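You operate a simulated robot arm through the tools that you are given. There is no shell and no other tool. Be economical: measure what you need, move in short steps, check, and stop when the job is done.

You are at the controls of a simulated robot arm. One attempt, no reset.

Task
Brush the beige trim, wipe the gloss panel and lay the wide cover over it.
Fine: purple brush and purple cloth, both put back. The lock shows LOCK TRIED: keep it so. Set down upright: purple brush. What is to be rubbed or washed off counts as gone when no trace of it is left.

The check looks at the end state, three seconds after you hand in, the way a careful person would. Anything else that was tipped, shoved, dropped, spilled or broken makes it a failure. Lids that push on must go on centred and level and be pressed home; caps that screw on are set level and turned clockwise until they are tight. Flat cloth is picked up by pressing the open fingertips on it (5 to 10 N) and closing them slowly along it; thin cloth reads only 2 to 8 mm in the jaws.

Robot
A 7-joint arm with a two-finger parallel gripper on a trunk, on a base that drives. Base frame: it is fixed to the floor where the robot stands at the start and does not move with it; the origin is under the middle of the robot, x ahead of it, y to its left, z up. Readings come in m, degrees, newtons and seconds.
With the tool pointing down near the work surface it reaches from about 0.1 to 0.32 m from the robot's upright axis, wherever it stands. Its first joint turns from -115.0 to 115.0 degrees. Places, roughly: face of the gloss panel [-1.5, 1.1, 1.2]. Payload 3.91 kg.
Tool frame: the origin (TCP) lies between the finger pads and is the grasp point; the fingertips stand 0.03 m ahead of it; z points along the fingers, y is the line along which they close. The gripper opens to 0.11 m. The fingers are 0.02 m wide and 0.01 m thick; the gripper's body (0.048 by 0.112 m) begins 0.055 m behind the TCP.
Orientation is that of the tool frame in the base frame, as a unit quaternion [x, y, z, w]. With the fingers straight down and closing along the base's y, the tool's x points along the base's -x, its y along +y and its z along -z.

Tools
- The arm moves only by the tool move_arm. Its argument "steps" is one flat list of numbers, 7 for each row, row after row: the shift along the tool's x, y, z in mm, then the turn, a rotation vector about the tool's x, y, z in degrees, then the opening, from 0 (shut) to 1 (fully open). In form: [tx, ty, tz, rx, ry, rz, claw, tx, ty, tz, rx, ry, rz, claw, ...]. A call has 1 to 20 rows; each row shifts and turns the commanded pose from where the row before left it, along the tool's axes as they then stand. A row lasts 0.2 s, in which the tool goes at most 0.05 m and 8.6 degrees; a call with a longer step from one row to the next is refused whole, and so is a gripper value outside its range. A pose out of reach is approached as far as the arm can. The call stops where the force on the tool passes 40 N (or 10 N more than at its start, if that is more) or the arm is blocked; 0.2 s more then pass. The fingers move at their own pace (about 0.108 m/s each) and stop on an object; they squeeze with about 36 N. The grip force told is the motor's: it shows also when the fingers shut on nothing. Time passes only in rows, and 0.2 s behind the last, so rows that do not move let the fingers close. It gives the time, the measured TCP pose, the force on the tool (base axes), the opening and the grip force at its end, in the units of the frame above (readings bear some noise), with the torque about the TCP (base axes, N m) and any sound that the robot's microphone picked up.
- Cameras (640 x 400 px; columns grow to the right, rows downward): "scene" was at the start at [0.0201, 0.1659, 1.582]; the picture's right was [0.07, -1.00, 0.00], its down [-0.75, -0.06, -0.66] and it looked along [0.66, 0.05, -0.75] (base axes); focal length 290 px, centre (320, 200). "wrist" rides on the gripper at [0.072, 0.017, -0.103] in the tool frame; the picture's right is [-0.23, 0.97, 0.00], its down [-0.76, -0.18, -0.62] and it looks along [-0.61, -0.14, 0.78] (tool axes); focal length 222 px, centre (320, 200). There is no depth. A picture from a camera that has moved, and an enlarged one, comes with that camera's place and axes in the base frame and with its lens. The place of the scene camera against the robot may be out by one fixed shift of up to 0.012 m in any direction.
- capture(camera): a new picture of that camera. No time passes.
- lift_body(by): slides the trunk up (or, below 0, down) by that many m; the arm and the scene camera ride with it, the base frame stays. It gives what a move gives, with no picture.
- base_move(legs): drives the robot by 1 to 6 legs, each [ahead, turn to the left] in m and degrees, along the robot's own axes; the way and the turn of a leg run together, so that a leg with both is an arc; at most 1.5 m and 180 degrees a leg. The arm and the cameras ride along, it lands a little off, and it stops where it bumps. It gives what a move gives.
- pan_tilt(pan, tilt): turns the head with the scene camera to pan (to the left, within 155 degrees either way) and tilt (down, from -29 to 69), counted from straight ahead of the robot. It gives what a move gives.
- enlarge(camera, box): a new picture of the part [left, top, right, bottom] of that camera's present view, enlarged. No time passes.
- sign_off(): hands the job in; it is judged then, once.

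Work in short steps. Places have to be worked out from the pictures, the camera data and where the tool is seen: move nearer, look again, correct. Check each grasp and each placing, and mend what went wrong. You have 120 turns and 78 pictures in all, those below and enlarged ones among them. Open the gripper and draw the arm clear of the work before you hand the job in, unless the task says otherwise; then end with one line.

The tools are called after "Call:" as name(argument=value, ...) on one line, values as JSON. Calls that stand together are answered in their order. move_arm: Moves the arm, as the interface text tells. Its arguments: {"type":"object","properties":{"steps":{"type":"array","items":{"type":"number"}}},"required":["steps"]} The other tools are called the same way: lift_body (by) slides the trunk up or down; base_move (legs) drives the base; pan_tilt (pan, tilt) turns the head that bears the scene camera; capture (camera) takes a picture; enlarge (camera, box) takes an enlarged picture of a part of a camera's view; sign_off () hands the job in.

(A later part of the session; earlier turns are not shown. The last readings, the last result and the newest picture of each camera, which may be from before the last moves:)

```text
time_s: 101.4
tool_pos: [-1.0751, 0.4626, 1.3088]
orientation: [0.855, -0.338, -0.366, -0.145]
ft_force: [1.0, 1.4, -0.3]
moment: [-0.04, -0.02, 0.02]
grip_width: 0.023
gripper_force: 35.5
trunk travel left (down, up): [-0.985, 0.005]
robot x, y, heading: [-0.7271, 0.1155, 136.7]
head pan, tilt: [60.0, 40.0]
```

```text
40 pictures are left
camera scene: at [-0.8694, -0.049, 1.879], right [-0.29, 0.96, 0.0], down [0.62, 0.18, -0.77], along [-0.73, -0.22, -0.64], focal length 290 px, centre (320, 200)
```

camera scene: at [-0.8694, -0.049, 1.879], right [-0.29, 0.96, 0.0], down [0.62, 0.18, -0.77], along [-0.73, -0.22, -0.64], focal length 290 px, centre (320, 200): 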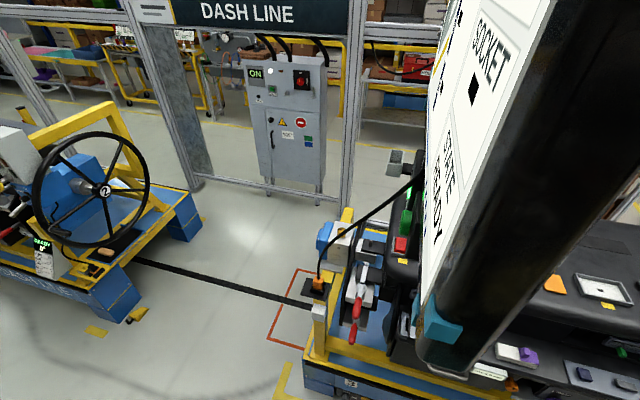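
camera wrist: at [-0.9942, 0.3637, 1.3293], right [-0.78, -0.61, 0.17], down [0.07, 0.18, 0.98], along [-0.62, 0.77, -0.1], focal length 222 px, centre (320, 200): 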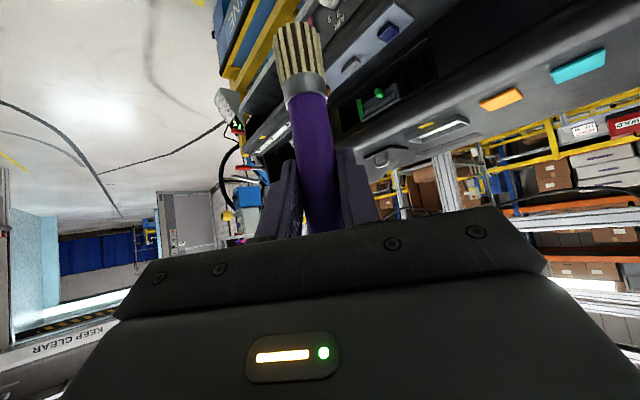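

A hanging display (its lower edge near (-0.99, 0.0–0.05), z≈1.66) stood in the way of my head. I back off, lower the trunk so that the head passes underneath, and raise the arm instead.

Call:
base_move(legs=[[-0.12, 0]])

Call:
lift_body(by=-0.33)

Call:
move_arm(steps=[-21.7, 0, -20.7, 0, 0, 0, 0, -21.7, 0, -20.7, 0, 0, 0, 0, -21.7, 0, -20.7, 0, 0, 0, 0, -21.7, 0, -20.7, 0, 0, 0, 0, -21.7, 0, -20.7, 0, 0, 0, 0, -21.7, 0, -20.7, 0, 0, 0, 0, -21.7, 0, -20.7, 0, 0, 0, 0, -21.7, 0, -20.7, 0, 0, 0, 0, -21.7, 0, -20.7, 0, 0, 0, 0, -21.7, 0, -20.7, 0, 0, 0, 0, -21.7, 0, -20.7, 0, 0, 0, 0])

```text
time_s: 102.7
tool_pos: [-0.985, 0.3787, 1.3098]
orientation: [0.855, -0.338, -0.366, -0.145]
ft_force: [1.0, 0.5, -0.7]
moment: [0.01, 0.02, -0.01]
grip_width: 0.0228
gripper_force: 36.0
trunk travel left (down, up): [-0.985, 0.005]
robot x, y, heading: [-0.6435, 0.0402, 136.5]
head pan, tilt: [60.0, 40.0]
```

```text
time_s: 106.0
tool_pos: [-0.985, 0.3807, 0.978]
orientation: [0.854, -0.338, -0.367, -0.145]
ft_force: [0.0, -0.4, -0.4]
moment: [0.01, 0.03, 0.0]
grip_width: 0.0227
gripper_force: 35.9
trunk travel left (down, up): [-0.655, 0.335]
robot x, y, heading: [-0.6403, 0.0361, 136.3]
head pan, tilt: [60.0, 40.0]
```

```text
time_s: 108.4
tool_pos: [-0.984, 0.376, 1.3008]
orientation: [0.855, -0.338, -0.365, -0.144]
ft_force: [0.8, -0.6, -0.9]
moment: [0.02, -0.04, -0.02]
grip_width: 0.023
gripper_force: 36.1
out of reach, approached as far as the arm can: row 5
trunk travel left (down, up): [-0.655, 0.335]
robot x, y, heading: [-0.6419, 0.0404, 136.6]
head pan, tilt: [60.0, 40.0]
```

The arm is raised (bristles at ≈1.20) with the head low. I drive on to stand in front of the beige tile, and look.

Call:
base_move(legs=[[0, -9.8], [0.264, 0], [0, 53.2]])

Call:
pan_tilt(pan=0, tilt=40)

Call:
capture(camera="scene")

Call:
capture(camera="wrist")

```text
time_s: 110.8
tool_pos: [-1.0136, 0.5558, 1.2999]
orientation: [0.824, -0.408, -0.353, -0.174]
ft_force: [0.3, 0.9, -0.3]
moment: [0.0, 0.0, 0.02]
grip_width: 0.0227
gripper_force: 36.1
trunk travel left (down, up): [-0.655, 0.335]
robot x, y, heading: [-0.7342, 0.1631, 126.8]
head pan, tilt: [60.0, 40.0]
stopped in leg 2: the robot was blocked; the commanded pose is now the measured one
```

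```text
time_s: 112.1
tool_pos: [-1.0059, 0.5447, 1.3068]
orientation: [0.822, -0.407, -0.358, -0.175]
ft_force: [0.1, 0.0, -0.7]
moment: [0.0, -0.04, 0.0]
grip_width: 0.0229
gripper_force: 35.9
trunk travel left (down, up): [-0.655, 0.335]
robot x, y, heading: [-0.7316, 0.1628, 126.7]
head pan, tilt: [0.0, 40.0]
```

```text
39 pictures are left
camera scene: at [-0.8883, 0.0455, 1.5516], right [0.31, 0.95, 0.0], down [0.59, -0.19, -0.79], along [-0.75, 0.24, -0.62], focal length 290 px, centre (320, 200)
```

scene: 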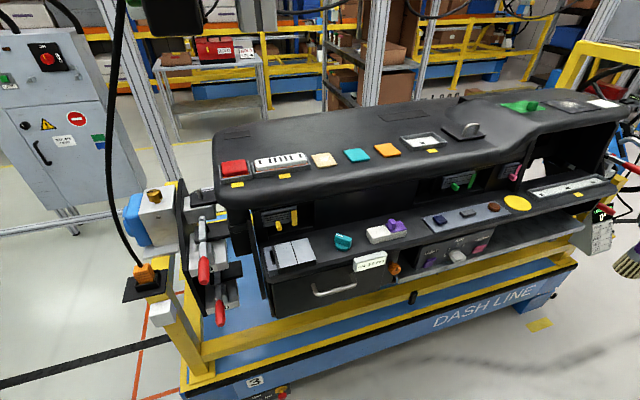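

```text
38 pictures are left
camera wrist: at [-0.9437, 0.4346, 1.3257], right [-0.87, -0.47, 0.17], down [0.1, 0.16, 0.98], along [-0.48, 0.87, -0.09], focal length 222 px, centre (320, 200)
```

wrist: 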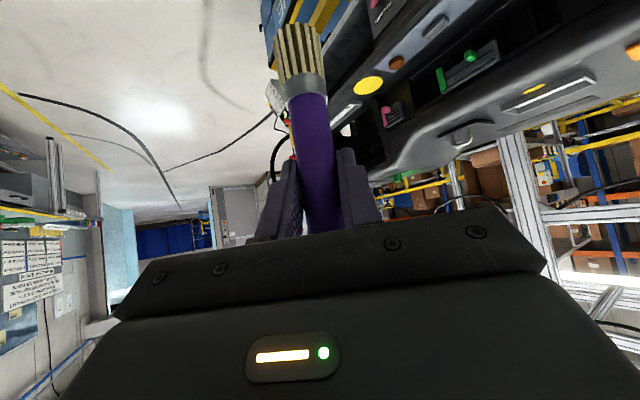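

Blocked again at nearly the same place, with nothing at floor level near. I look upward/left to see the hanging display relative to my head.

Call:
pan_tilt(pan=30, tilt=-10)

Call:
capture(camera="scene")

```text
time_s: 113.3
tool_pos: [-1.0156, 0.5529, 1.3019]
orientation: [0.824, -0.408, -0.352, -0.174]
ft_force: [1.4, -0.3, 0.2]
moment: [-0.01, 0.03, 0.03]
grip_width: 0.0227
gripper_force: 36.1
trunk travel left (down, up): [-0.655, 0.335]
robot x, y, heading: [-0.7337, 0.1654, 126.6]
head pan, tilt: [30.0, -10.0]
```

```text
37 pictures are left
camera scene: at [-0.896, 0.063, 1.628], right [0.39, 0.92, 0.0], down [-0.16, 0.07, -0.98], along [-0.91, 0.39, 0.17], focal length 290 px, centre (320, 200)
```

scene: 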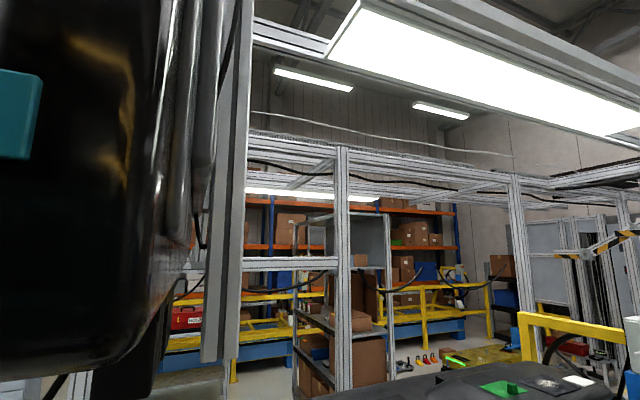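

The display's near edge is at about (-1.0, 0–0.07), bottom ≈1.58, so my head must stay at y ≥ 0.24 there. I'll come in with the robot at y≈0.40 and shift the tool left later.

Call:
pan_tilt(pan=-30, tilt=45)

Call:
base_move(legs=[[-0.1, 0], [0, -36.6], [0.315, 0], [0, 90]])

```text
time_s: 114.6
tool_pos: [-1.0167, 0.5544, 1.3017]
orientation: [0.824, -0.408, -0.353, -0.175]
ft_force: [0.2, 0.3, -0.5]
moment: [0.02, -0.01, -0.01]
grip_width: 0.0231
gripper_force: 36.1
trunk travel left (down, up): [-0.655, 0.335]
robot x, y, heading: [-0.7335, 0.1607, 126.6]
head pan, tilt: [-30.0, 45.0]
```

```text
time_s: 126.0
tool_pos: [-1.1541, 0.3726, 1.3011]
orientation: [0.919, 0.031, -0.393, 0.014]
ft_force: [-0.4, -0.1, -1.2]
moment: [0.0, 0.02, -0.01]
grip_width: 0.0228
gripper_force: 36.3
trunk travel left (down, up): [-0.655, 0.335]
robot x, y, heading: [-0.6758, 0.3945, -176.8]
head pan, tilt: [-30.0, 45.0]
```

I straighten the heading, go ahead 0.15 and shift the tool left by 0.144 m toward the tile's y.

Call:
base_move(legs=[[0, -3.2], [0.15, 0]])

Call:
move_arm(steps=[0, 24, 0, 0, 0, 0, 0, 0, 24, 0, 0, 0, 0, 0, 0, 24, 0, 0, 0, 0, 0, 0, 24, 0, 0, 0, 0, 0, 0, 24, 0, 0, 0, 0, 0, 0, 24, 0, 0, 0, 0, 0])

Call:
capture(camera="scene")

Call:
capture(camera="wrist")

```text
time_s: 128.0
tool_pos: [-1.3044, 0.4045, 1.2996]
orientation: [0.92, 0.001, -0.393, 0.001]
ft_force: [-0.5, -0.5, -0.9]
moment: [0.01, -0.03, -0.04]
grip_width: 0.023
gripper_force: 35.6
trunk travel left (down, up): [-0.655, 0.335]
robot x, y, heading: [-0.8223, 0.3933, 179.7]
head pan, tilt: [-30.0, 45.0]
```

```text
time_s: 129.4
tool_pos: [-1.3035, 0.26, 1.299]
orientation: [0.92, 0.001, -0.392, 0.001]
ft_force: [0.1, 0.2, -0.5]
moment: [0.01, -0.03, 0.04]
grip_width: 0.0227
gripper_force: 36.1
trunk travel left (down, up): [-0.655, 0.335]
robot x, y, heading: [-0.8206, 0.3908, 179.8]
head pan, tilt: [-30.0, 45.0]
```

```text
36 pictures are left
camera scene: at [-0.8309, 0.2871, 1.5417], right [0.5, 0.86, 0.0], down [0.61, -0.36, -0.71], along [-0.61, 0.36, -0.71], focal length 290 px, centre (320, 200)
```

scene: 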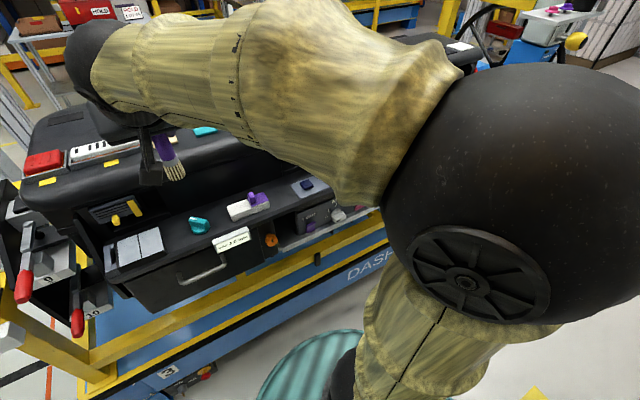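

```text
35 pictures are left
camera wrist: at [-1.1786, 0.2423, 1.3209], right [-0.16, -0.97, 0.16], down [-0.08, 0.18, 0.98], along [-0.98, 0.14, -0.1], focal length 222 px, centre (320, 200)
```

wrist: 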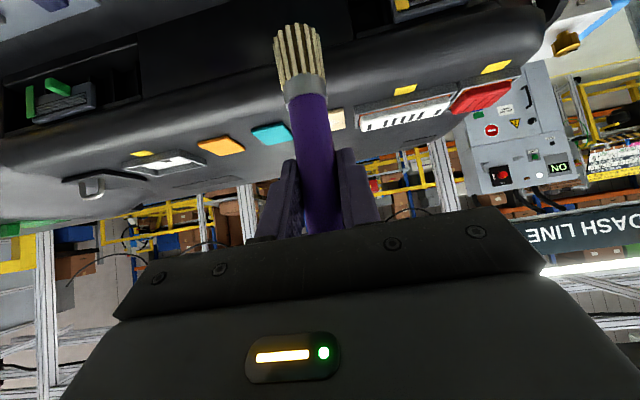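

The tile centre works out at about (-1.52, 0.25, 1.165). I drive 0.12 ahead, then move the tool 0.09 forward to bring the bristles over it.

Call:
base_move(legs=[[0.12, 0]])

Call:
move_arm(steps=[-13.8, 2, 14.5, 0, 0, 0, 0, -13.8, 2, 14.5, 0, 0, 0, 0, -13.8, 2, 14.5, 0, 0, 0, 0, -13.8, 2, 14.5, 0, 0, 0, 0])

Call:
capture(camera="wrist")

```text
time_s: 130.7
tool_pos: [-1.4215, 0.2602, 1.3004]
orientation: [0.92, 0.0, -0.392, 0.0]
ft_force: [-0.2, 0.3, -1.0]
moment: [-0.02, 0.0, 0.0]
grip_width: 0.0228
gripper_force: 35.6
trunk travel left (down, up): [-0.655, 0.335]
robot x, y, heading: [-0.9419, 0.3913, 179.7]
head pan, tilt: [-30.0, 45.0]
```

```text
time_s: 131.7
tool_pos: [-1.5015, 0.2516, 1.2995]
orientation: [0.92, 0.002, -0.392, 0.002]
ft_force: [-0.2, 0.0, -1.3]
moment: [-0.02, -0.04, 0.03]
grip_width: 0.0226
gripper_force: 36.0
trunk travel left (down, up): [-0.655, 0.335]
robot x, y, heading: [-0.942, 0.3958, 179.9]
head pan, tilt: [-30.0, 45.0]
```

```text
34 pictures are left
camera wrist: at [-1.3764, 0.2347, 1.3204], right [-0.16, -0.97, 0.16], down [-0.08, 0.18, 0.98], along [-0.98, 0.14, -0.1], focal length 222 px, centre (320, 200)
```

wrist: 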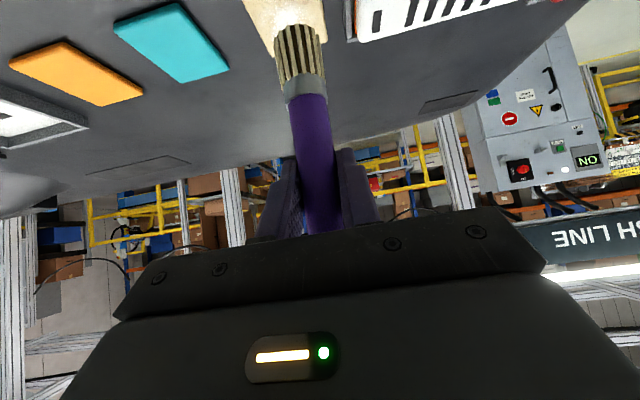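

Tile spans y 0.233–0.283 with far edge x≈-1.555, so its centre is about (-1.525, 0.258). I go above it and lower until nearly touching.

Call:
move_arm(steps=[-8, -3, 8.5, 0, 0, 0, 0, -8, -3, 8.5, 0, 0, 0, 0, 5.8, 0, 5.5, 0, 0, 0, 0, 5.8, 0, 5.5, 0, 0, 0, 0, 5.8, 0, 5.5, 0, 0, 0, 0, 2.9, 0, 2.75, 0, 0, 0, 0])

Call:
capture(camera="wrist")

```text
time_s: 133.1
tool_pos: [-1.5234, 0.2591, 1.2713]
orientation: [0.92, 0.001, -0.393, 0.001]
ft_force: [0.2, -0.5, -0.6]
moment: [0.02, -0.02, -0.01]
grip_width: 0.0228
gripper_force: 35.7
trunk travel left (down, up): [-0.655, 0.335]
robot x, y, heading: [-0.9361, 0.3923, 179.7]
head pan, tilt: [-30.0, 45.0]
```

```text
33 pictures are left
camera wrist: at [-1.3996, 0.2407, 1.2924], right [-0.15, -0.97, 0.16], down [-0.08, 0.18, 0.98], along [-0.98, 0.14, -0.1], focal length 222 px, centre (320, 200)
```

wrist: 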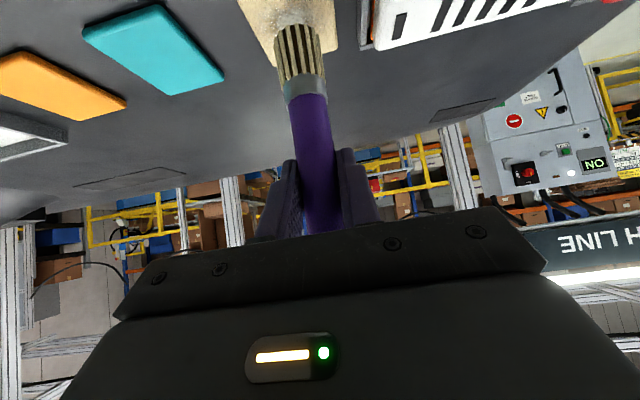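

No contact yet; I lower in 2 mm steps watching the force.

Call:
move_arm(steps=[1.45, 0, 1.38, 0, 0, 0, 0, 1.45, 0, 1.38, 0, 0, 0, 0, 1.45, 0, 1.38, 0, 0, 0, 0, 1.45, 0, 1.38, 0, 0, 0, 0])

```text
time_s: 134.1
tool_pos: [-1.5249, 0.2585, 1.2648]
orientation: [0.919, 0.002, -0.393, 0.001]
ft_force: [-0.5, -0.1, -0.5]
moment: [0.04, 0.0, 0.0]
grip_width: 0.0231
gripper_force: 36.1
trunk travel left (down, up): [-0.655, 0.335]
robot x, y, heading: [-0.9386, 0.3986, 179.6]
head pan, tilt: [-30.0, 45.0]
```

Call:
move_arm(steps=[1.45, 0, 1.38, 0, 0, 0, 0, 1.45, 0, 1.38, 0, 0, 0, 0, 0, 0, 0, 0, 0, 0, 0])

```text
time_s: 134.9
tool_pos: [-1.5242, 0.2589, 1.2601]
orientation: [0.919, 0.001, -0.394, 0.001]
ft_force: [-0.1, -0.4, 2.2]
moment: [-0.02, 0.06, -0.04]
grip_width: 0.0228
gripper_force: 36.1
trunk travel left (down, up): [-0.655, 0.335]
robot x, y, heading: [-0.9358, 0.3929, 179.8]
head pan, tilt: [-30.0, 45.0]
```

Contact at about 2 N. I press 1.5 mm more and brush a raster over the spot.

Call:
move_arm(steps=[1.1, 0, 1.0, 0, 0, 0, 0, -8.3, 0, 8.7, 0, 0, 0, 0, 0, 6, 0, 0, 0, 0, 0, 0, 6, 0, 0, 0, 0, 0, 0, -8, 0, 0, 0, 0, 0, 0, -8, 0, 0, 0, 0, 0, 0, -8, 0, 0, 0, 0, 0, 5.5, 0, -5.8, 0, 0, 0, 0, 0, 8, 0, 0, 0, 0, 0, 0, 8, 0, 0, 0, 0, 0, 0, 8, 0, 0, 0, 0, 0, 5.5, 0, -5.8, 0, 0, 0, 0, 0, -8, 0, 0, 0, 0, 0, 0, -8, 0, 0, 0, 0, 0, 0, -8, 0, 0, 0, 0, 0, 5.5, 0, -5.8, 0, 0, 0, 0, 0, 8, 0, 0, 0, 0, 0, 0, 8, 0, 0, 0, 0, 0, 0, 8, 0, 0, 0, 0, 0])

Call:
move_arm(steps=[0, -12, 0, 0, 0, 0, 0, -5.5, 0, 5.8, 0, 0, 0, 0, -5.5, 0, 5.8, 0, 0, 0, 0, -5.5, 0, 5.8, 0, 0, 0, 0, 0, 6, 0, 0, 0, 0, 0, 5.5, 0, -5.8, 0, 0, 0, 0, 5.5, 0, -5.8, 0, 0, 0, 0, 5.5, 0, -5.8, 0, 0, 0, 0, 0, -12, 0, 0, 0, 0, 0, -5.5, 0, 5.8, 0, 0, 0, 0, -5.5, 0, 5.8, 0, 0, 0, 0, -5.5, 0, 5.8, 0, 0, 0, 0, 5.5, 6, -5.8, 0, 0, 0, 0, -10.8, 0, -10.3, 0, 0, 0, 0, -14.5, 0, -13.8, 0, 0, 0, 0, 27.6, 0, -28.9, 0, 0, 0, 0])

Call:
enlarge(camera="wrist", box=[200, 0, 440, 150])

```text
time_s: 138.9
tool_pos: [-1.5107, 0.2472, 1.259]
orientation: [0.919, 0.001, -0.394, 0.001]
ft_force: [0.6, 2.7, 13.1]
moment: [0.26, 0.15, -0.08]
grip_width: 0.0227
gripper_force: 35.6
trunk travel left (down, up): [-0.655, 0.335]
robot x, y, heading: [-0.9372, 0.3959, 179.9]
head pan, tilt: [-30.0, 45.0]
```

```text
time_s: 142.3
tool_pos: [-1.4874, 0.2596, 1.2924]
orientation: [0.92, 0.001, -0.393, 0.001]
ft_force: [-0.6, 0.5, 0.4]
moment: [-0.02, -0.03, 0.03]
grip_width: 0.0228
gripper_force: 36.4
trunk travel left (down, up): [-0.655, 0.335]
robot x, y, heading: [-0.9415, 0.3956, 179.6]
head pan, tilt: [-30.0, 45.0]
```

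```text
2.67 times, centred on (320, 75) of wrist
camera zoom: at [-1.3626, 0.2429, 1.3128], right [-0.16, -0.97, 0.17], down [-0.08, 0.18, 0.98], along [-0.98, 0.14, -0.1], focal length 592 px, centre (320, 533)
```

zoom: 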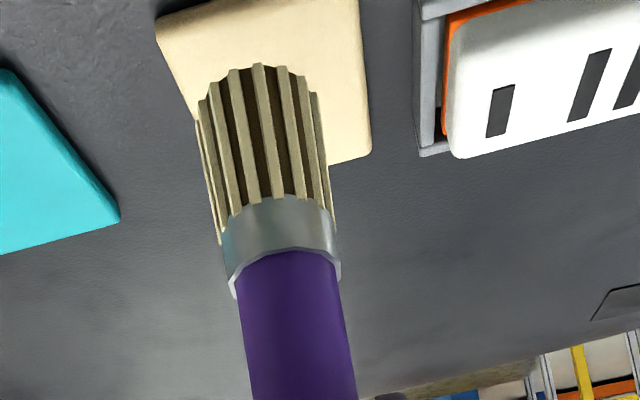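

The visible part looks clean; I pull the brush back to see the whole tile.

Call:
move_arm(steps=[13.8, 20, -14.5, 0, 0, 0, 0, 13.8, 20, -14.5, 0, 0, 0, 0, 13.8, 20, -14.5, 0, 0, 0, 0, 0, 20, 0, 0, 0, 0, 0])

Call:
enlarge(camera="wrist", box=[140, 0, 380, 150])

```text
time_s: 143.3
tool_pos: [-1.4286, 0.1777, 1.2935]
orientation: [0.919, 0.001, -0.393, 0.0]
ft_force: [0.3, -0.2, -0.8]
moment: [0.03, 0.0, 0.02]
grip_width: 0.0229
gripper_force: 36.1
trunk travel left (down, up): [-0.655, 0.335]
robot x, y, heading: [-0.9402, 0.3918, 179.5]
head pan, tilt: [-30.0, 45.0]
```

```text
2.67 times, centred on (260, 75) of wrist
camera zoom: at [-1.305, 0.1601, 1.314], right [-0.16, -0.97, 0.16], down [-0.08, 0.18, 0.98], along [-0.98, 0.14, -0.1], focal length 592 px, centre (480, 533)
```

zoom: 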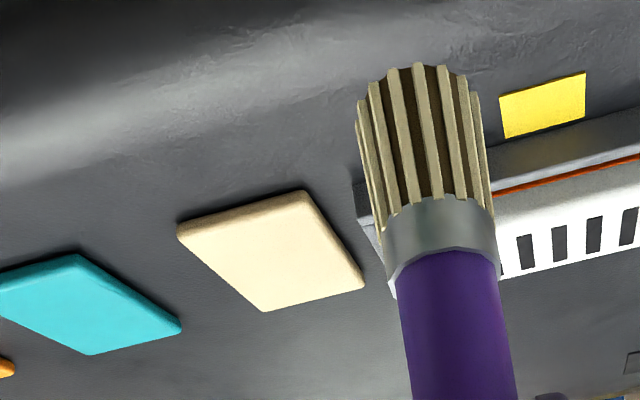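

The tile is clean. I back off, bring the arm back to its carry pose and drive to the bench to return the brush.

Call:
base_move(legs=[[-0.3, 0]])

Call:
move_arm(steps=[14, -28.5, 13.5, 0, 0, 0, 0, 14, -28.5, 13.5, 0, 0, 0, 0, 14, -28.5, 13.5, 0, 0, 0, 0, 14, -28.5, 13.5, 0, 0, 0, 0, 14, -28.5, 13.5, 0, 0, 0, 0, 14, -28.5, 13.5, 0, 0, 0, 0, 14, -28.5, 13.5, 0, 0, 0, 0, 14, -28.5, 13.5, 0, 0, 0, 0, 14, 0, 13.5, 0, 0, 0, 0, 14, 0, 13.5, 0, 0, 0, 0])

Call:
base_move(legs=[[0, 123.5], [0.615, 0], [0, 56.5]])

```text
time_s: 145.6
tool_pos: [-1.1341, 0.1773, 1.2935]
orientation: [0.92, 0.0, -0.393, 0.0]
ft_force: [1.3, 0.4, -0.9]
moment: [0.02, 0.0, 0.0]
grip_width: 0.0228
gripper_force: 36.4
trunk travel left (down, up): [-0.655, 0.335]
robot x, y, heading: [-0.644, 0.392, 179.6]
head pan, tilt: [-30.0, 45.0]
```

```text
time_s: 148.0
tool_pos: [-1.1296, 0.4682, 1.1275]
orientation: [0.913, -0.07, -0.402, -0.026]
ft_force: [-0.3, -0.4, -0.6]
moment: [0.02, -0.02, 0.02]
grip_width: 0.0229
gripper_force: 35.7
out of reach, approached as far as the arm can: row 9, 10
trunk travel left (down, up): [-0.655, 0.335]
robot x, y, heading: [-0.6424, 0.3917, 179.9]
head pan, tilt: [-30.0, 45.0]
stopped in row 10: the arm was blocked; the commanded pose is now the measured one
```

```text
time_s: 163.2
tool_pos: [0.1796, -0.215, 1.1271]
orientation: [0.069, 0.913, -0.026, 0.402]
ft_force: [-0.9, -0.6, -0.5]
moment: [0.0, -0.02, 0.01]
grip_width: 0.0227
gripper_force: 36.0
trunk travel left (down, up): [-0.655, 0.335]
robot x, y, heading: [-0.3095, -0.1426, -0.0]
head pan, tilt: [-30.0, 45.0]
```

The arm hit a joint limit at the end, which turned the tool a little. I raise 6 cm, undo the turn and shift back.

Call:
move_arm(steps=[-21.7, 0, -20.7, 0, 0, 0, 0, -21.7, 0, -20.7, 0, 0, 0, 0, 0, 0, 0, -2.93, 0.55, -3.05, 0, 0, 0, 0, -2.93, 0.55, -3.05, 0, 0, 30, 0, 0, 0, 0, 0, 0, 30, 0, 0, 0, 0, 0])

Call:
capture(camera="wrist")

```text
time_s: 164.6
tool_pos: [0.1783, -0.1564, 1.1749]
orientation: [-0.002, 0.919, 0.001, 0.394]
ft_force: [-0.1, 0.4, -0.7]
moment: [0.0, 0.0, -0.04]
grip_width: 0.0228
gripper_force: 35.8
out of reach, approached as far as the arm can: row 1
trunk travel left (down, up): [-0.655, 0.335]
robot x, y, heading: [-0.3036, -0.1408, -0.1]
head pan, tilt: [-30.0, 45.0]
```

```text
30 pictures are left
camera wrist: at [0.0531, -0.1405, 1.1949], right [0.15, 0.97, 0.16], down [0.07, -0.18, 0.98], along [0.99, -0.14, -0.1], focal length 222 px, centre (320, 200)
```

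wrist: 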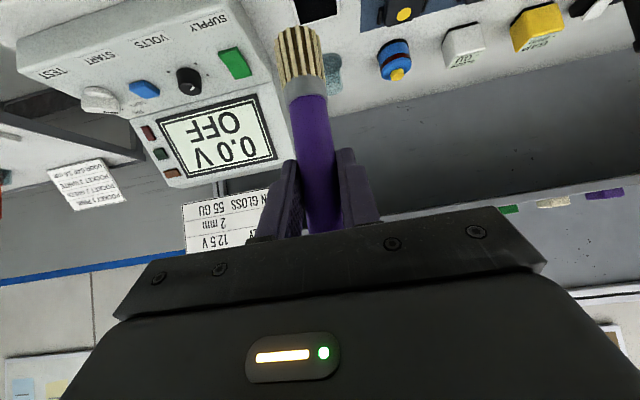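

Pose restored and the cup is seen still at about (0.48, -0.137). I lower the trunk to stay under the shelf, shift 2 cm and drive forward most of the way.

Call:
lift_body(by=-0.075)

Call:
move_arm(steps=[0, 10, 0, 0, 0, 0, 0, 0, 9, 0, 0, 0, 0, 0])

Call:
base_move(legs=[[0.26, 0]])

Call:
capture(camera="wrist")

```text
time_s: 165.7
tool_pos: [0.1784, -0.1565, 1.1002]
orientation: [-0.001, 0.919, 0.0, 0.395]
ft_force: [0.3, 0.2, 0.0]
moment: [-0.01, 0.0, -0.01]
grip_width: 0.0231
gripper_force: 35.9
trunk travel left (down, up): [-0.58, 0.41]
robot x, y, heading: [-0.3051, -0.1417, 0.1]
head pan, tilt: [-30.0, 45.0]
```

```text
time_s: 166.3
tool_pos: [0.1778, -0.1386, 1.1009]
orientation: [0.0, 0.919, 0.0, 0.395]
ft_force: [-0.5, 0.5, -0.7]
moment: [0.0, 0.0, 0.02]
grip_width: 0.0229
gripper_force: 36.2
trunk travel left (down, up): [-0.58, 0.41]
robot x, y, heading: [-0.3091, -0.1449, -0.2]
head pan, tilt: [-30.0, 45.0]
```

```text
time_s: 168.4
tool_pos: [0.4349, -0.1365, 1.1005]
orientation: [-0.003, 0.919, 0.002, 0.393]
ft_force: [-0.1, 0.0, -0.5]
moment: [-0.01, 0.03, 0.03]
grip_width: 0.023
gripper_force: 36.2
trunk travel left (down, up): [-0.58, 0.41]
robot x, y, heading: [-0.0516, -0.1417, 0.0]
head pan, tilt: [-30.0, 45.0]
```

```text
29 pictures are left
camera wrist: at [0.3095, -0.1199, 1.1204], right [0.15, 0.97, 0.17], down [0.07, -0.18, 0.98], along [0.99, -0.13, -0.1], focal length 222 px, centre (320, 200)
```

wrist: 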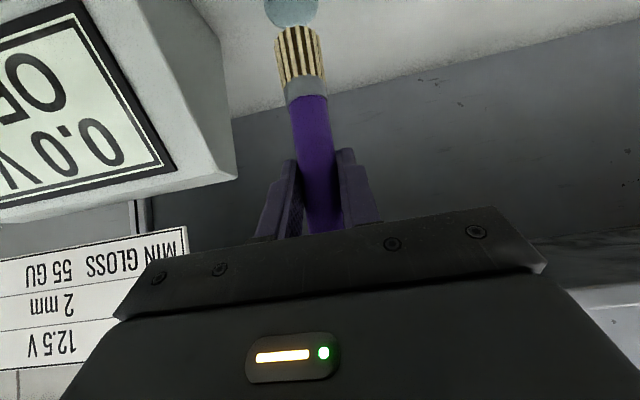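

The cup lies ahead of the bristles as expected. I move forward to the recorded spot (0.476, -0.1375) and start lowering.

Call:
move_arm(steps=[-14.1, -0.5, 14.8, 0, 0, 0, 0, -14.1, -0.5, 14.8, 0, 0, 0, 0, 0, 0, 0, 0, 0, 0, 0])

Call:
lift_body(by=-0.06)

Call:
capture(camera="wrist")

```text
time_s: 169.2
tool_pos: [0.4765, -0.1356, 1.1008]
orientation: [-0.004, 0.919, 0.002, 0.394]
ft_force: [-0.5, -0.9, -0.4]
moment: [-0.02, 0.02, 0.0]
grip_width: 0.0232
gripper_force: 36.0
trunk travel left (down, up): [-0.58, 0.41]
robot x, y, heading: [-0.0498, -0.1414, 0.4]
head pan, tilt: [-30.0, 45.0]
```

```text
time_s: 170.2
tool_pos: [0.475, -0.1351, 1.0409]
orientation: [-0.003, 0.919, 0.002, 0.394]
ft_force: [0.1, 0.2, -0.3]
moment: [0.0, 0.02, -0.03]
grip_width: 0.0231
gripper_force: 36.0
trunk travel left (down, up): [-0.52, 0.47]
robot x, y, heading: [-0.052, -0.1429, 0.0]
head pan, tilt: [-30.0, 45.0]
```

```text
28 pictures are left
camera wrist: at [0.3503, -0.1197, 1.0609], right [0.15, 0.97, 0.17], down [0.07, -0.18, 0.98], along [0.99, -0.13, -0.1], focal length 222 px, centre (320, 200)
```

wrist: 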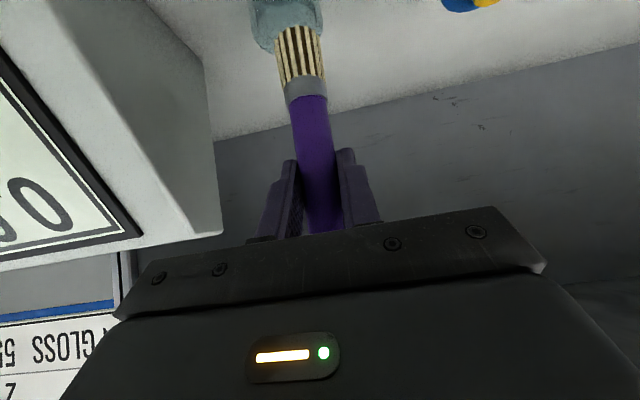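

The cup's centre appears about 6 mm to the −y side of the bristles. I shift −5 mm and continue lowering.

Call:
move_arm(steps=[0, -5, 0, 0, 0, 0, 0, 0, 0, 0, 0, 0, 0, 0])

Call:
lift_body(by=-0.03)

Call:
capture(camera="wrist")

```text
time_s: 170.8
tool_pos: [0.4761, -0.141, 1.0423]
orientation: [-0.004, 0.919, 0.002, 0.395]
ft_force: [-0.3, -0.5, -0.3]
moment: [0.01, 0.05, -0.04]
grip_width: 0.0228
gripper_force: 35.4
trunk travel left (down, up): [-0.52, 0.47]
robot x, y, heading: [-0.0491, -0.1398, 0.2]
head pan, tilt: [-30.0, 45.0]
```

```text
time_s: 171.5
tool_pos: [0.4757, -0.1415, 1.0115]
orientation: [-0.003, 0.919, 0.002, 0.394]
ft_force: [0.2, 0.1, 0.4]
moment: [0.0, 0.01, 0.03]
grip_width: 0.023
gripper_force: 35.7
trunk travel left (down, up): [-0.49, 0.5]
robot x, y, heading: [-0.05, -0.1403, 0.1]
head pan, tilt: [-30.0, 45.0]
```

```text
27 pictures are left
camera wrist: at [0.35, -0.1251, 1.0314], right [0.15, 0.97, 0.17], down [0.07, -0.18, 0.98], along [0.99, -0.13, -0.1], focal length 222 px, centre (320, 200)
```

wrist: 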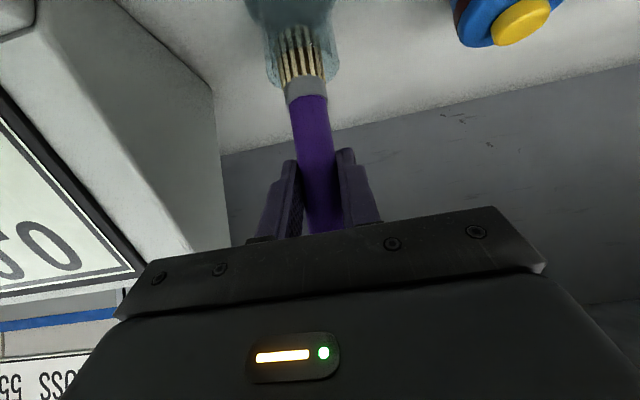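

The bristles have entered the cup, well centred. I lower the rest of the way to TCP z ≈ 0.979.

Call:
lift_body(by=-0.032)

```text
time_s: 172.3
tool_pos: [0.4749, -0.1407, 0.9814]
orientation: [-0.003, 0.918, 0.001, 0.396]
ft_force: [2.9, 1.0, 11.6]
moment: [0.04, -0.26, 0.01]
grip_width: 0.0229
gripper_force: 35.7
trunk travel left (down, up): [-0.458, 0.532]
robot x, y, heading: [-0.0464, -0.138, 0.1]
head pan, tilt: [-30.0, 45.0]
```

It rests on the cup bottom (11 N). I ease up 2 mm, open, back the fingers off along the tool axis and look.

Call:
lift_body(by=-0.0)

Call:
move_arm(steps=[-1.4, 0, -1.4, 0, 0, 0, 0, 0, 0, 0, 0, 0, 0, 0.35, 0, 0, 0, 0, 0, 0, 0.55, 0, 0, 0, 0, 0, 0, 0.55, 0, 0, -15, 0, 0, 0, 0.55, 0, 0, -20, 0, 0, 0, 0.55, 0, 0, -20, 0, 0, 0, 0.55, 0, 0, -20, 0, 0, 0, 0.55])

Call:
capture(camera="wrist")

```text
time_s: 172.8
tool_pos: [0.4753, -0.1399, 0.9827]
orientation: [-0.003, 0.918, 0.001, 0.397]
ft_force: [4.2, -0.2, 16.8]
moment: [-0.01, -0.49, 0.0]
grip_width: 0.0229
gripper_force: 35.8
trunk travel left (down, up): [-0.458, 0.532]
robot x, y, heading: [-0.0468, -0.1403, 0.4]
head pan, tilt: [-30.0, 45.0]
```

```text
time_s: 174.6
tool_pos: [0.4187, -0.1412, 1.0325]
orientation: [-0.003, 0.919, 0.002, 0.394]
ft_force: [-1.2, 0.2, -0.9]
moment: [-0.02, 0.0, 0.0]
grip_width: 0.0605
gripper_force: 0.1
trunk travel left (down, up): [-0.458, 0.532]
robot x, y, heading: [-0.0487, -0.1425, 0.2]
head pan, tilt: [-30.0, 45.0]
```

```text
26 pictures are left
camera wrist: at [0.2937, -0.125, 1.0531], right [0.15, 0.97, 0.17], down [0.07, -0.18, 0.98], along [0.99, -0.13, -0.1], focal length 222 px, centre (320, 200)
```

wrist: 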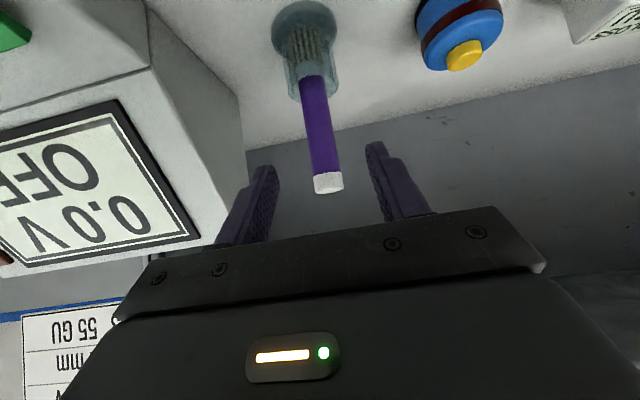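

Brush is back, upright in its cup. Now the cloth on the middle shelf near y≈0.7: I back off, drive over in front of it, lower the trunk and look.

Call:
base_move(legs=[[-0.27, 0], [0, 90], [0.82, 0], [0, -90]])

Call:
lift_body(by=-0.25)

Call:
pan_tilt(pan=0, tilt=45)

Call:
capture(camera="scene")

Call:
capture(camera="wrist")

```text
time_s: 192.6
tool_pos: [0.1682, 0.6478, 1.0322]
orientation: [0.03, 0.919, -0.012, 0.394]
ft_force: [-0.5, 0.0, -0.2]
moment: [-0.01, 0.0, 0.01]
grip_width: 0.0604
gripper_force: 0.0
trunk travel left (down, up): [-0.458, 0.532]
robot x, y, heading: [-0.2966, 0.6803, -4.0]
head pan, tilt: [-30.0, 45.0]
```

```text
time_s: 195.2
tool_pos: [0.1699, 0.6488, 0.783]
orientation: [0.03, 0.918, -0.012, 0.394]
ft_force: [-0.3, -0.6, 0.5]
moment: [-0.01, -0.04, 0.02]
grip_width: 0.0603
gripper_force: 0.1
trunk travel left (down, up): [-0.208, 0.782]
robot x, y, heading: [-0.2995, 0.6765, -3.9]
head pan, tilt: [-30.0, 45.0]
```

```text
time_s: 196.1
tool_pos: [0.1682, 0.6497, 0.7832]
orientation: [0.03, 0.918, -0.013, 0.394]
ft_force: [-0.2, 0.2, -0.3]
moment: [0.0, -0.01, -0.01]
grip_width: 0.0603
gripper_force: 0.1
trunk travel left (down, up): [-0.208, 0.782]
robot x, y, heading: [-0.2991, 0.6801, -3.9]
head pan, tilt: [0.0, 45.0]
```

```text
25 pictures are left
camera scene: at [-0.2651, 0.8397, 1.0948], right [-0.07, -1.0, 0.0], down [-0.71, 0.05, -0.71], along [0.71, -0.05, -0.71], focal length 290 px, centre (320, 200)
```

scene: 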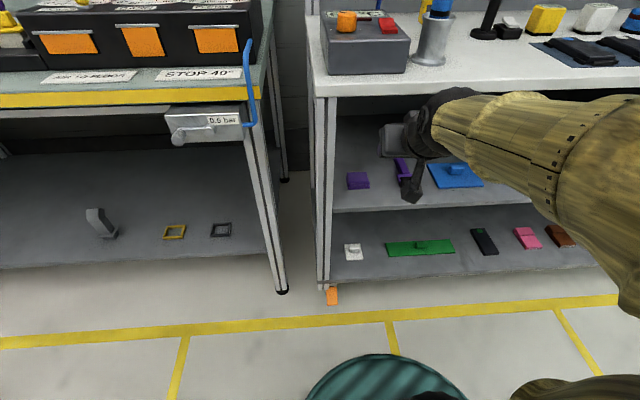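

```text
24 pictures are left
camera wrist: at [0.0452, 0.6733, 0.8029], right [0.22, 0.96, 0.17], down [0.06, -0.18, 0.98], along [0.97, -0.21, -0.1], focal length 222 px, centre (320, 200)
```

wrist: 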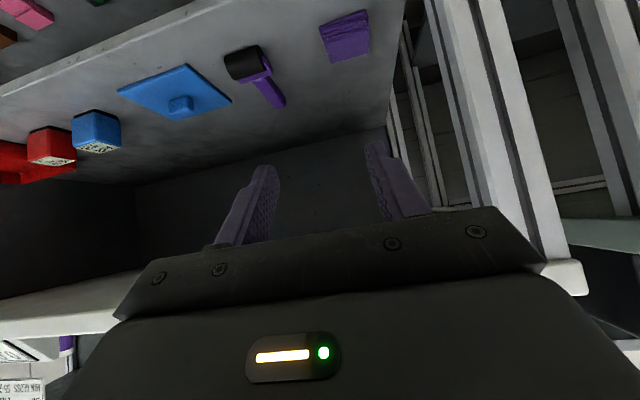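

The cloth stack is triangulated at (0.358, 0.685, top ≈0.545), about 6 cm square. I straighten, lower the trunk so the hand fits under the bench top, and drive in.

Call:
lift_body(by=-0.175)

Call:
base_move(legs=[[0, 3.9], [0.15, 0]])

Call:
capture(camera="wrist")

```text
time_s: 198.1
tool_pos: [0.169, 0.6492, 0.6078]
orientation: [0.03, 0.918, -0.013, 0.395]
ft_force: [-0.8, -0.2, 0.5]
moment: [-0.01, 0.0, 0.03]
grip_width: 0.0605
gripper_force: 0.0
trunk travel left (down, up): [-0.033, 0.957]
robot x, y, heading: [-0.2991, 0.6821, -3.9]
head pan, tilt: [0.0, 45.0]
```

```text
time_s: 200.1
tool_pos: [0.323, 0.6856, 0.6075]
orientation: [-0.003, 0.919, 0.002, 0.394]
ft_force: [-0.4, -0.4, 0.1]
moment: [-0.02, -0.01, 0.01]
grip_width: 0.0607
gripper_force: 0.1
trunk travel left (down, up): [-0.033, 0.957]
robot x, y, heading: [-0.1482, 0.6809, 0.3]
head pan, tilt: [0.0, 45.0]
```

```text
23 pictures are left
camera wrist: at [0.1966, 0.6997, 0.6279], right [0.15, 0.98, 0.17], down [0.07, -0.18, 0.98], along [0.99, -0.13, -0.1], focal length 222 px, centre (320, 200)
```

wrist: 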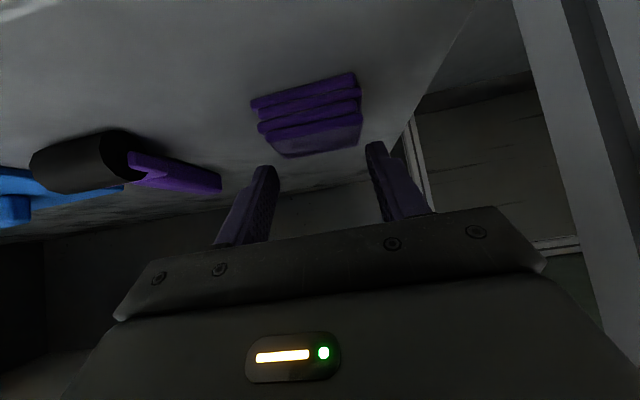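

The stack is ~6.3 cm wide, top at z≈0.57, centred about (0.363, 0.681). I set the fingers to 4 cm, move above its middle and lower to contact.

Call:
move_arm(steps=[-8.6, -2, 9, 0, 0, 0, 0.4, -8.6, -2, 9, 0, 0, 0, 0.4, 2.9, 0, 2.75, 0, 0, 0, 0.4, 2.2, 0, 2.06, 0, 0, 0, 0.4, 0, 0, 0, 0, 0, 0, 0.4])

Call:
capture(camera="wrist")

```text
time_s: 201.3
tool_pos: [0.3456, 0.6812, 0.6011]
orientation: [-0.004, 0.919, 0.002, 0.395]
ft_force: [1.1, -0.8, 6.3]
moment: [0.07, -0.1, -0.02]
grip_width: 0.0442
gripper_force: 0.2
trunk travel left (down, up): [-0.033, 0.957]
robot x, y, heading: [-0.149, 0.6807, 0.3]
head pan, tilt: [0.0, 45.0]
```

```text
22 pictures are left
camera wrist: at [0.2215, 0.6962, 0.6203], right [0.15, 0.98, 0.17], down [0.07, -0.18, 0.98], along [0.99, -0.13, -0.1], focal length 222 px, centre (320, 200)
```

wrist: 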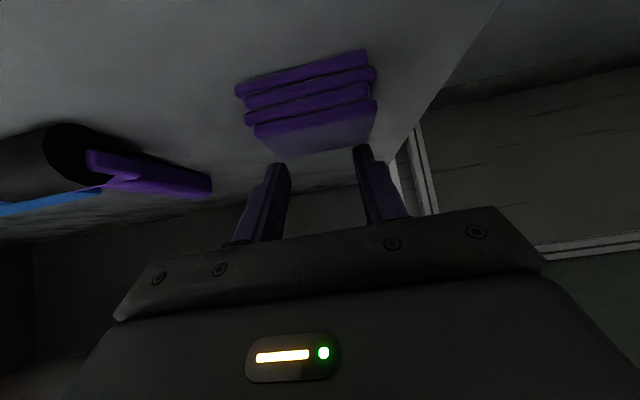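

Contact at about 6 N with the tips on the cloth. I close slowly.

Call:
move_arm(steps=[0, 0, 0, 0, 0, 0, 0.37, 0, 0, 0, 0, 0, 0, 0.34, 0, 0, 0, 0, 0, 0, 0.31, 0, 0, 0, 0, 0, 0, 0.28, 0, 0, 0, 0, 0, 0, 0.25, 0, 0, 0, 0, 0, 0, 0.22, 0, 0, 0, 0, 0, 0, 0.19, 0, 0, 0, 0, 0, 0, 0.16, 0, 0, 0, 0, 0, 0, 0.13, 0, 0, 0, 0, 0, 0, 0.1, 0, 0, 0, 0, 0, 0, 0.07, 0, 0, 0, 0, 0, 0, 0.04, 0, 0, 0, 0, 0, 0, 0.01, 0, 0, 0, 0, 0, 0, 0, 0, 0, 0, 0, 0, 0, 0])

Call:
capture(camera="wrist")

```text
time_s: 204.5
tool_pos: [0.3465, 0.6812, 0.5988]
orientation: [-0.004, 0.919, 0.002, 0.395]
ft_force: [0.5, -0.1, 0.1]
moment: [0.04, 0.02, 0.03]
grip_width: 0.0
gripper_force: 35.6
trunk travel left (down, up): [-0.033, 0.957]
robot x, y, heading: [-0.1478, 0.6811, 0.3]
head pan, tilt: [0.0, 45.0]
```

```text
21 pictures are left
camera wrist: at [0.2213, 0.6962, 0.6196], right [0.15, 0.98, 0.17], down [0.07, -0.18, 0.98], along [0.99, -0.13, -0.1], focal length 222 px, centre (320, 200)
```

wrist: 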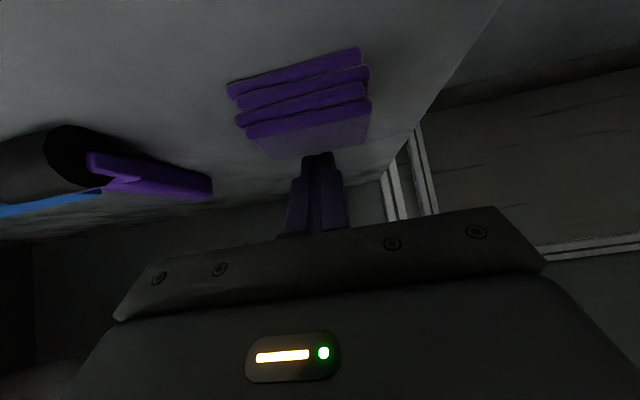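

The jaws are empty: the tips were at the stack's far edge. I lift, open, come back 25 mm and press again nearer the middle.

Call:
move_arm(steps=[-7.25, 0, -6.9, 0, 0, 0, 0, -3.6, 0, -3.4, 0, 0, 0, 0.4, 8.6, -1, -9, 0, 0, 0, 0.4, 8.6, -1, -9, 0, 0, 0, 0.4, 7.25, 0, 6.9, 0, 0, 0, 0.4, 2.2, 0, 2.06, 0, 0, 0, 0.4, 0, 0, 0, 0, 0, 0, 0.4])

Call:
capture(camera="wrist")

```text
time_s: 206.1
tool_pos: [0.3221, 0.6801, 0.6052]
orientation: [-0.005, 0.918, 0.002, 0.397]
ft_force: [0.9, 2.7, 17.0]
moment: [0.07, -0.27, 0.04]
grip_width: 0.0437
gripper_force: 0.0
trunk travel left (down, up): [-0.033, 0.957]
robot x, y, heading: [-0.1497, 0.6847, 0.6]
head pan, tilt: [0.0, 45.0]
```

```text
20 pictures are left
camera wrist: at [0.1962, 0.695, 0.6247], right [0.15, 0.98, 0.17], down [0.07, -0.18, 0.98], along [0.99, -0.13, -0.09], focal length 222 px, centre (320, 200)
```

wrist: 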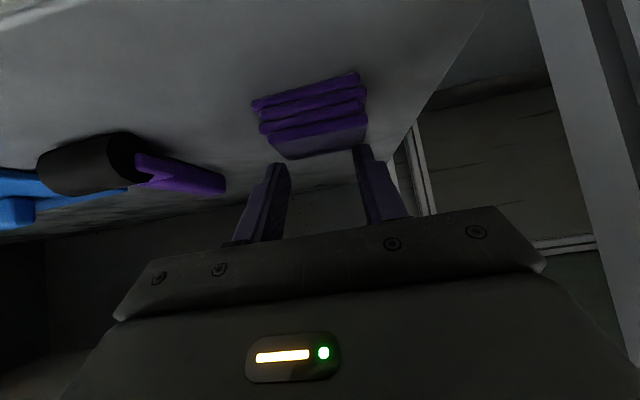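

Comparing two views, the stack is really nearer: front edge x≈0.293, centre ≈(0.314, 0.684), top ≈0.585–0.59. I lift, come back 23 mm, narrow to 3.2 cm and lower gently.

Call:
move_arm(steps=[-10.9, 0, -10.3, 0, 0, 0, 0.29, -10.9, 0, -10.3, 0, 0, 0, 0.29, 8, 1, -8.3, 0, 0, 0, 0.29, 8, 1, -8.3, 0, 0, 0, 0.29, 3.6, 0, 3.4, 0, 0, 0, 0.29, 2.2, 0, 2.06, 0, 0, 0, 0.29, 0, 0, 0, 0, 0, 0, 0.29])

Call:
capture(camera="wrist")

```text
time_s: 207.7
tool_pos: [0.3082, 0.6812, 0.6092]
orientation: [-0.006, 0.926, 0.002, 0.378]
ft_force: [-0.1, 0.2, -0.5]
moment: [-0.02, 0.0, 0.02]
grip_width: 0.0317
gripper_force: 0.2
trunk travel left (down, up): [-0.033, 0.957]
robot x, y, heading: [-0.1483, 0.685, 0.5]
head pan, tilt: [0.0, 45.0]
```

```text
19 pictures are left
camera wrist: at [0.184, 0.6973, 0.6341], right [0.15, 0.98, 0.16], down [0.11, -0.18, 0.98], along [0.98, -0.13, -0.13], focal length 222 px, centre (320, 200)
```

wrist: 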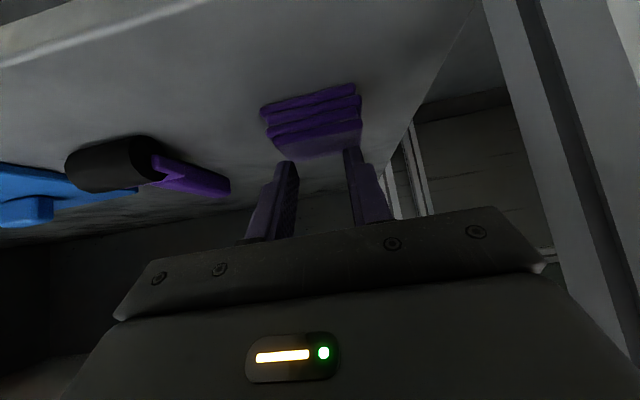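

Reconciling all sightings with the two contacts: cloth top ≈0.577, x 0.311–0.355. I go 8 mm forward and press down in small steps.

Call:
move_arm(steps=[-5.6, 1, 5.7, 0, 0, 0, 0.29, 1.45, 0, 1.38, 0, 0, 0, 0.29, 1.1, 0, 1.03, 0, 0, 0, 0.29, 0, 0, 0, 0, 0, 0, 0.29])

```text
time_s: 208.7
tool_pos: [0.3121, 0.6811, 0.6151]
orientation: [-0.005, 0.921, 0.002, 0.388]
ft_force: [-0.1, -0.8, -0.1]
moment: [0.0, 0.0, -0.04]
grip_width: 0.0319
gripper_force: 0.1
trunk travel left (down, up): [-0.033, 0.957]
robot x, y, heading: [-0.1462, 0.6822, 0.6]
head pan, tilt: [0.0, 45.0]
```

The arm is at its inner limit here. I back the base 4 cm and reach further with the arm instead.

Call:
base_move(legs=[[-0.04, 0]])

Call:
move_arm(steps=[-10.3, 0.5, 10.8, 0, 0, 0, 0.29, -10.3, 0.5, 10.8, 0, 0, 0, 0.29, -10.3, 0, 10.8, 0, 0, 0, 0.29, 0, 0, 0, 0, 0, 0, 0.29])

```text
time_s: 209.7
tool_pos: [0.2714, 0.6805, 0.6159]
orientation: [-0.006, 0.922, 0.003, 0.388]
ft_force: [-0.3, -0.8, -0.3]
moment: [-0.02, -0.03, 0.02]
grip_width: 0.0318
gripper_force: 0.0
trunk travel left (down, up): [-0.033, 0.957]
robot x, y, heading: [-0.1878, 0.6812, 0.3]
head pan, tilt: [0.0, 45.0]
```

```text
time_s: 210.7
tool_pos: [0.3135, 0.6832, 0.6178]
orientation: [-0.005, 0.92, 0.003, 0.391]
ft_force: [-0.1, -0.3, -0.6]
moment: [-0.01, -0.01, -0.02]
grip_width: 0.0318
gripper_force: 0.1
trunk travel left (down, up): [-0.033, 0.957]
robot x, y, heading: [-0.1879, 0.6825, 0.4]
head pan, tilt: [0.0, 45.0]
```

Good position. Now I lower step by step.

Call:
move_arm(steps=[2.2, 0, 2.06, 0, 0, 0, 0.29, 2.2, 0, 2.06, 0, 0, 0, 0.29, 2.2, 0, 2.06, 0, 0, 0, 0.29, 0, 0, 0, 0, 0, 0, 0.29])

```text
time_s: 211.7
tool_pos: [0.3111, 0.6828, 0.6078]
orientation: [-0.004, 0.92, 0.001, 0.391]
ft_force: [-0.1, -0.3, 0.1]
moment: [0.0, -0.03, -0.01]
grip_width: 0.0321
gripper_force: 0.1
trunk travel left (down, up): [-0.033, 0.957]
robot x, y, heading: [-0.186, 0.6836, 0.3]
head pan, tilt: [0.0, 45.0]
```

Call:
move_arm(steps=[-0.6, 0, 3.5, 0, 0, 0, 0.29, 1.45, 0, 1.38, 0, 0, 0, 0.29, 0, 0, 0, 0, 0, 0, 0.29])

```text
time_s: 212.4
tool_pos: [0.3157, 0.6819, 0.6053]
orientation: [-0.005, 0.92, 0.002, 0.392]
ft_force: [-1.4, 0.7, 6.1]
moment: [0.02, -0.05, 0.03]
grip_width: 0.0319
gripper_force: 0.0
trunk travel left (down, up): [-0.033, 0.957]
robot x, y, heading: [-0.1934, 0.6798, 0.4]
head pan, tilt: [0.0, 45.0]
```

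6 N contact as predicted. I press a touch more and close slowly.

Call:
move_arm(steps=[0.5, 0, 0.5, 0, 0, 0, 0.29, 0, 0, 0, 0, 0, 0, 0.27, 0, 0, 0, 0, 0, 0, 0.25, 0, 0, 0, 0, 0, 0, 0.23, 0, 0, 0, 0, 0, 0, 0.21, 0, 0, 0, 0, 0, 0, 0.19, 0, 0, 0, 0, 0, 0, 0.17, 0, 0, 0, 0, 0, 0, 0.15, 0, 0, 0, 0, 0, 0, 0.13, 0, 0, 0, 0, 0, 0, 0.11, 0, 0, 0, 0, 0, 0, 0.09, 0, 0, 0, 0, 0, 0, 0.07, 0, 0, 0, 0, 0, 0, 0.05, 0, 0, 0, 0, 0, 0, 0.03, 0, 0, 0, 0, 0, 0, 0.01, 0, 0, 0, 0, 0, 0, 0, 0, 0, 0, 0, 0, 0, 0])

```text
time_s: 216.1
tool_pos: [0.3152, 0.6817, 0.6048]
orientation: [-0.005, 0.92, 0.002, 0.392]
ft_force: [-2.1, 0.5, 21.1]
moment: [-0.04, -0.23, 0.03]
grip_width: 0.0
gripper_force: 35.9
trunk travel left (down, up): [-0.033, 0.957]
robot x, y, heading: [-0.1867, 0.682, 0.4]
head pan, tilt: [0.0, 45.0]
```

The jaws shut on nothing again; the stack behaves as a ~2 cm thick pad, so I will grip it by its sides. I rise, open wide and look.

Call:
move_arm(steps=[-7.25, 0, -6.9, 0, 0, 0, 0, -7.25, 0, -6.9, 0, 0, 0, 0.4, 0, 0, 0, 0, 0, 0, 0.8, 0, 0, 0, 0, 0, 0, 0.8, 0, 0, 0, 0, 0, 0, 0.8])

Call:
capture(camera="wrist")

```text
time_s: 217.2
tool_pos: [0.317, 0.6817, 0.6258]
orientation: [-0.004, 0.92, 0.002, 0.391]
ft_force: [-0.3, 0.6, 0.1]
moment: [0.0, -0.04, 0.01]
grip_width: 0.0879
gripper_force: 0.0
trunk travel left (down, up): [-0.033, 0.957]
robot x, y, heading: [-0.1871, 0.6804, 0.6]
head pan, tilt: [0.0, 45.0]
```

```text
18 pictures are left
camera wrist: at [0.191, 0.6973, 0.646], right [0.15, 0.98, 0.16], down [0.08, -0.18, 0.98], along [0.99, -0.13, -0.11], focal length 222 px, centre (320, 200)
```

wrist: 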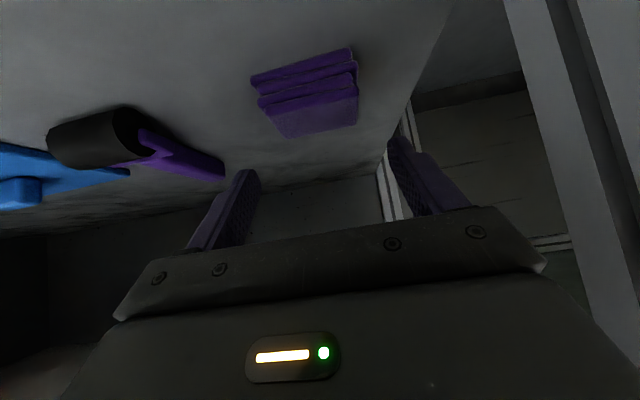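

The pad is centred at (0.330, 0.686) with width ≈5.4 cm. I shift 4 mm, lower the open fingers either side of it, and close.

Call:
move_arm(steps=[5.8, 2, 5.5, 0, 0, 0, 0.8, 5.8, 2, 5.5, 0, 0, 0, 0.8, 5.8, 0, 5.5, 0, 0, 0, 0.8, 5.8, 0, 5.5, 0, 0, 0, 0.8, 2.2, 0, 2, 0, 0, 0, 0.8, 0, 0, 0, 0, 0, 0, 0.8])

```text
time_s: 218.7
tool_pos: [0.3144, 0.6851, 0.5905]
orientation: [-0.005, 0.92, 0.002, 0.391]
ft_force: [-0.2, 0.3, 0.7]
moment: [0.02, -0.03, 0.02]
grip_width: 0.088
gripper_force: 0.0
trunk travel left (down, up): [-0.033, 0.957]
robot x, y, heading: [-0.188, 0.6846, 0.2]
head pan, tilt: [0.0, 45.0]
```

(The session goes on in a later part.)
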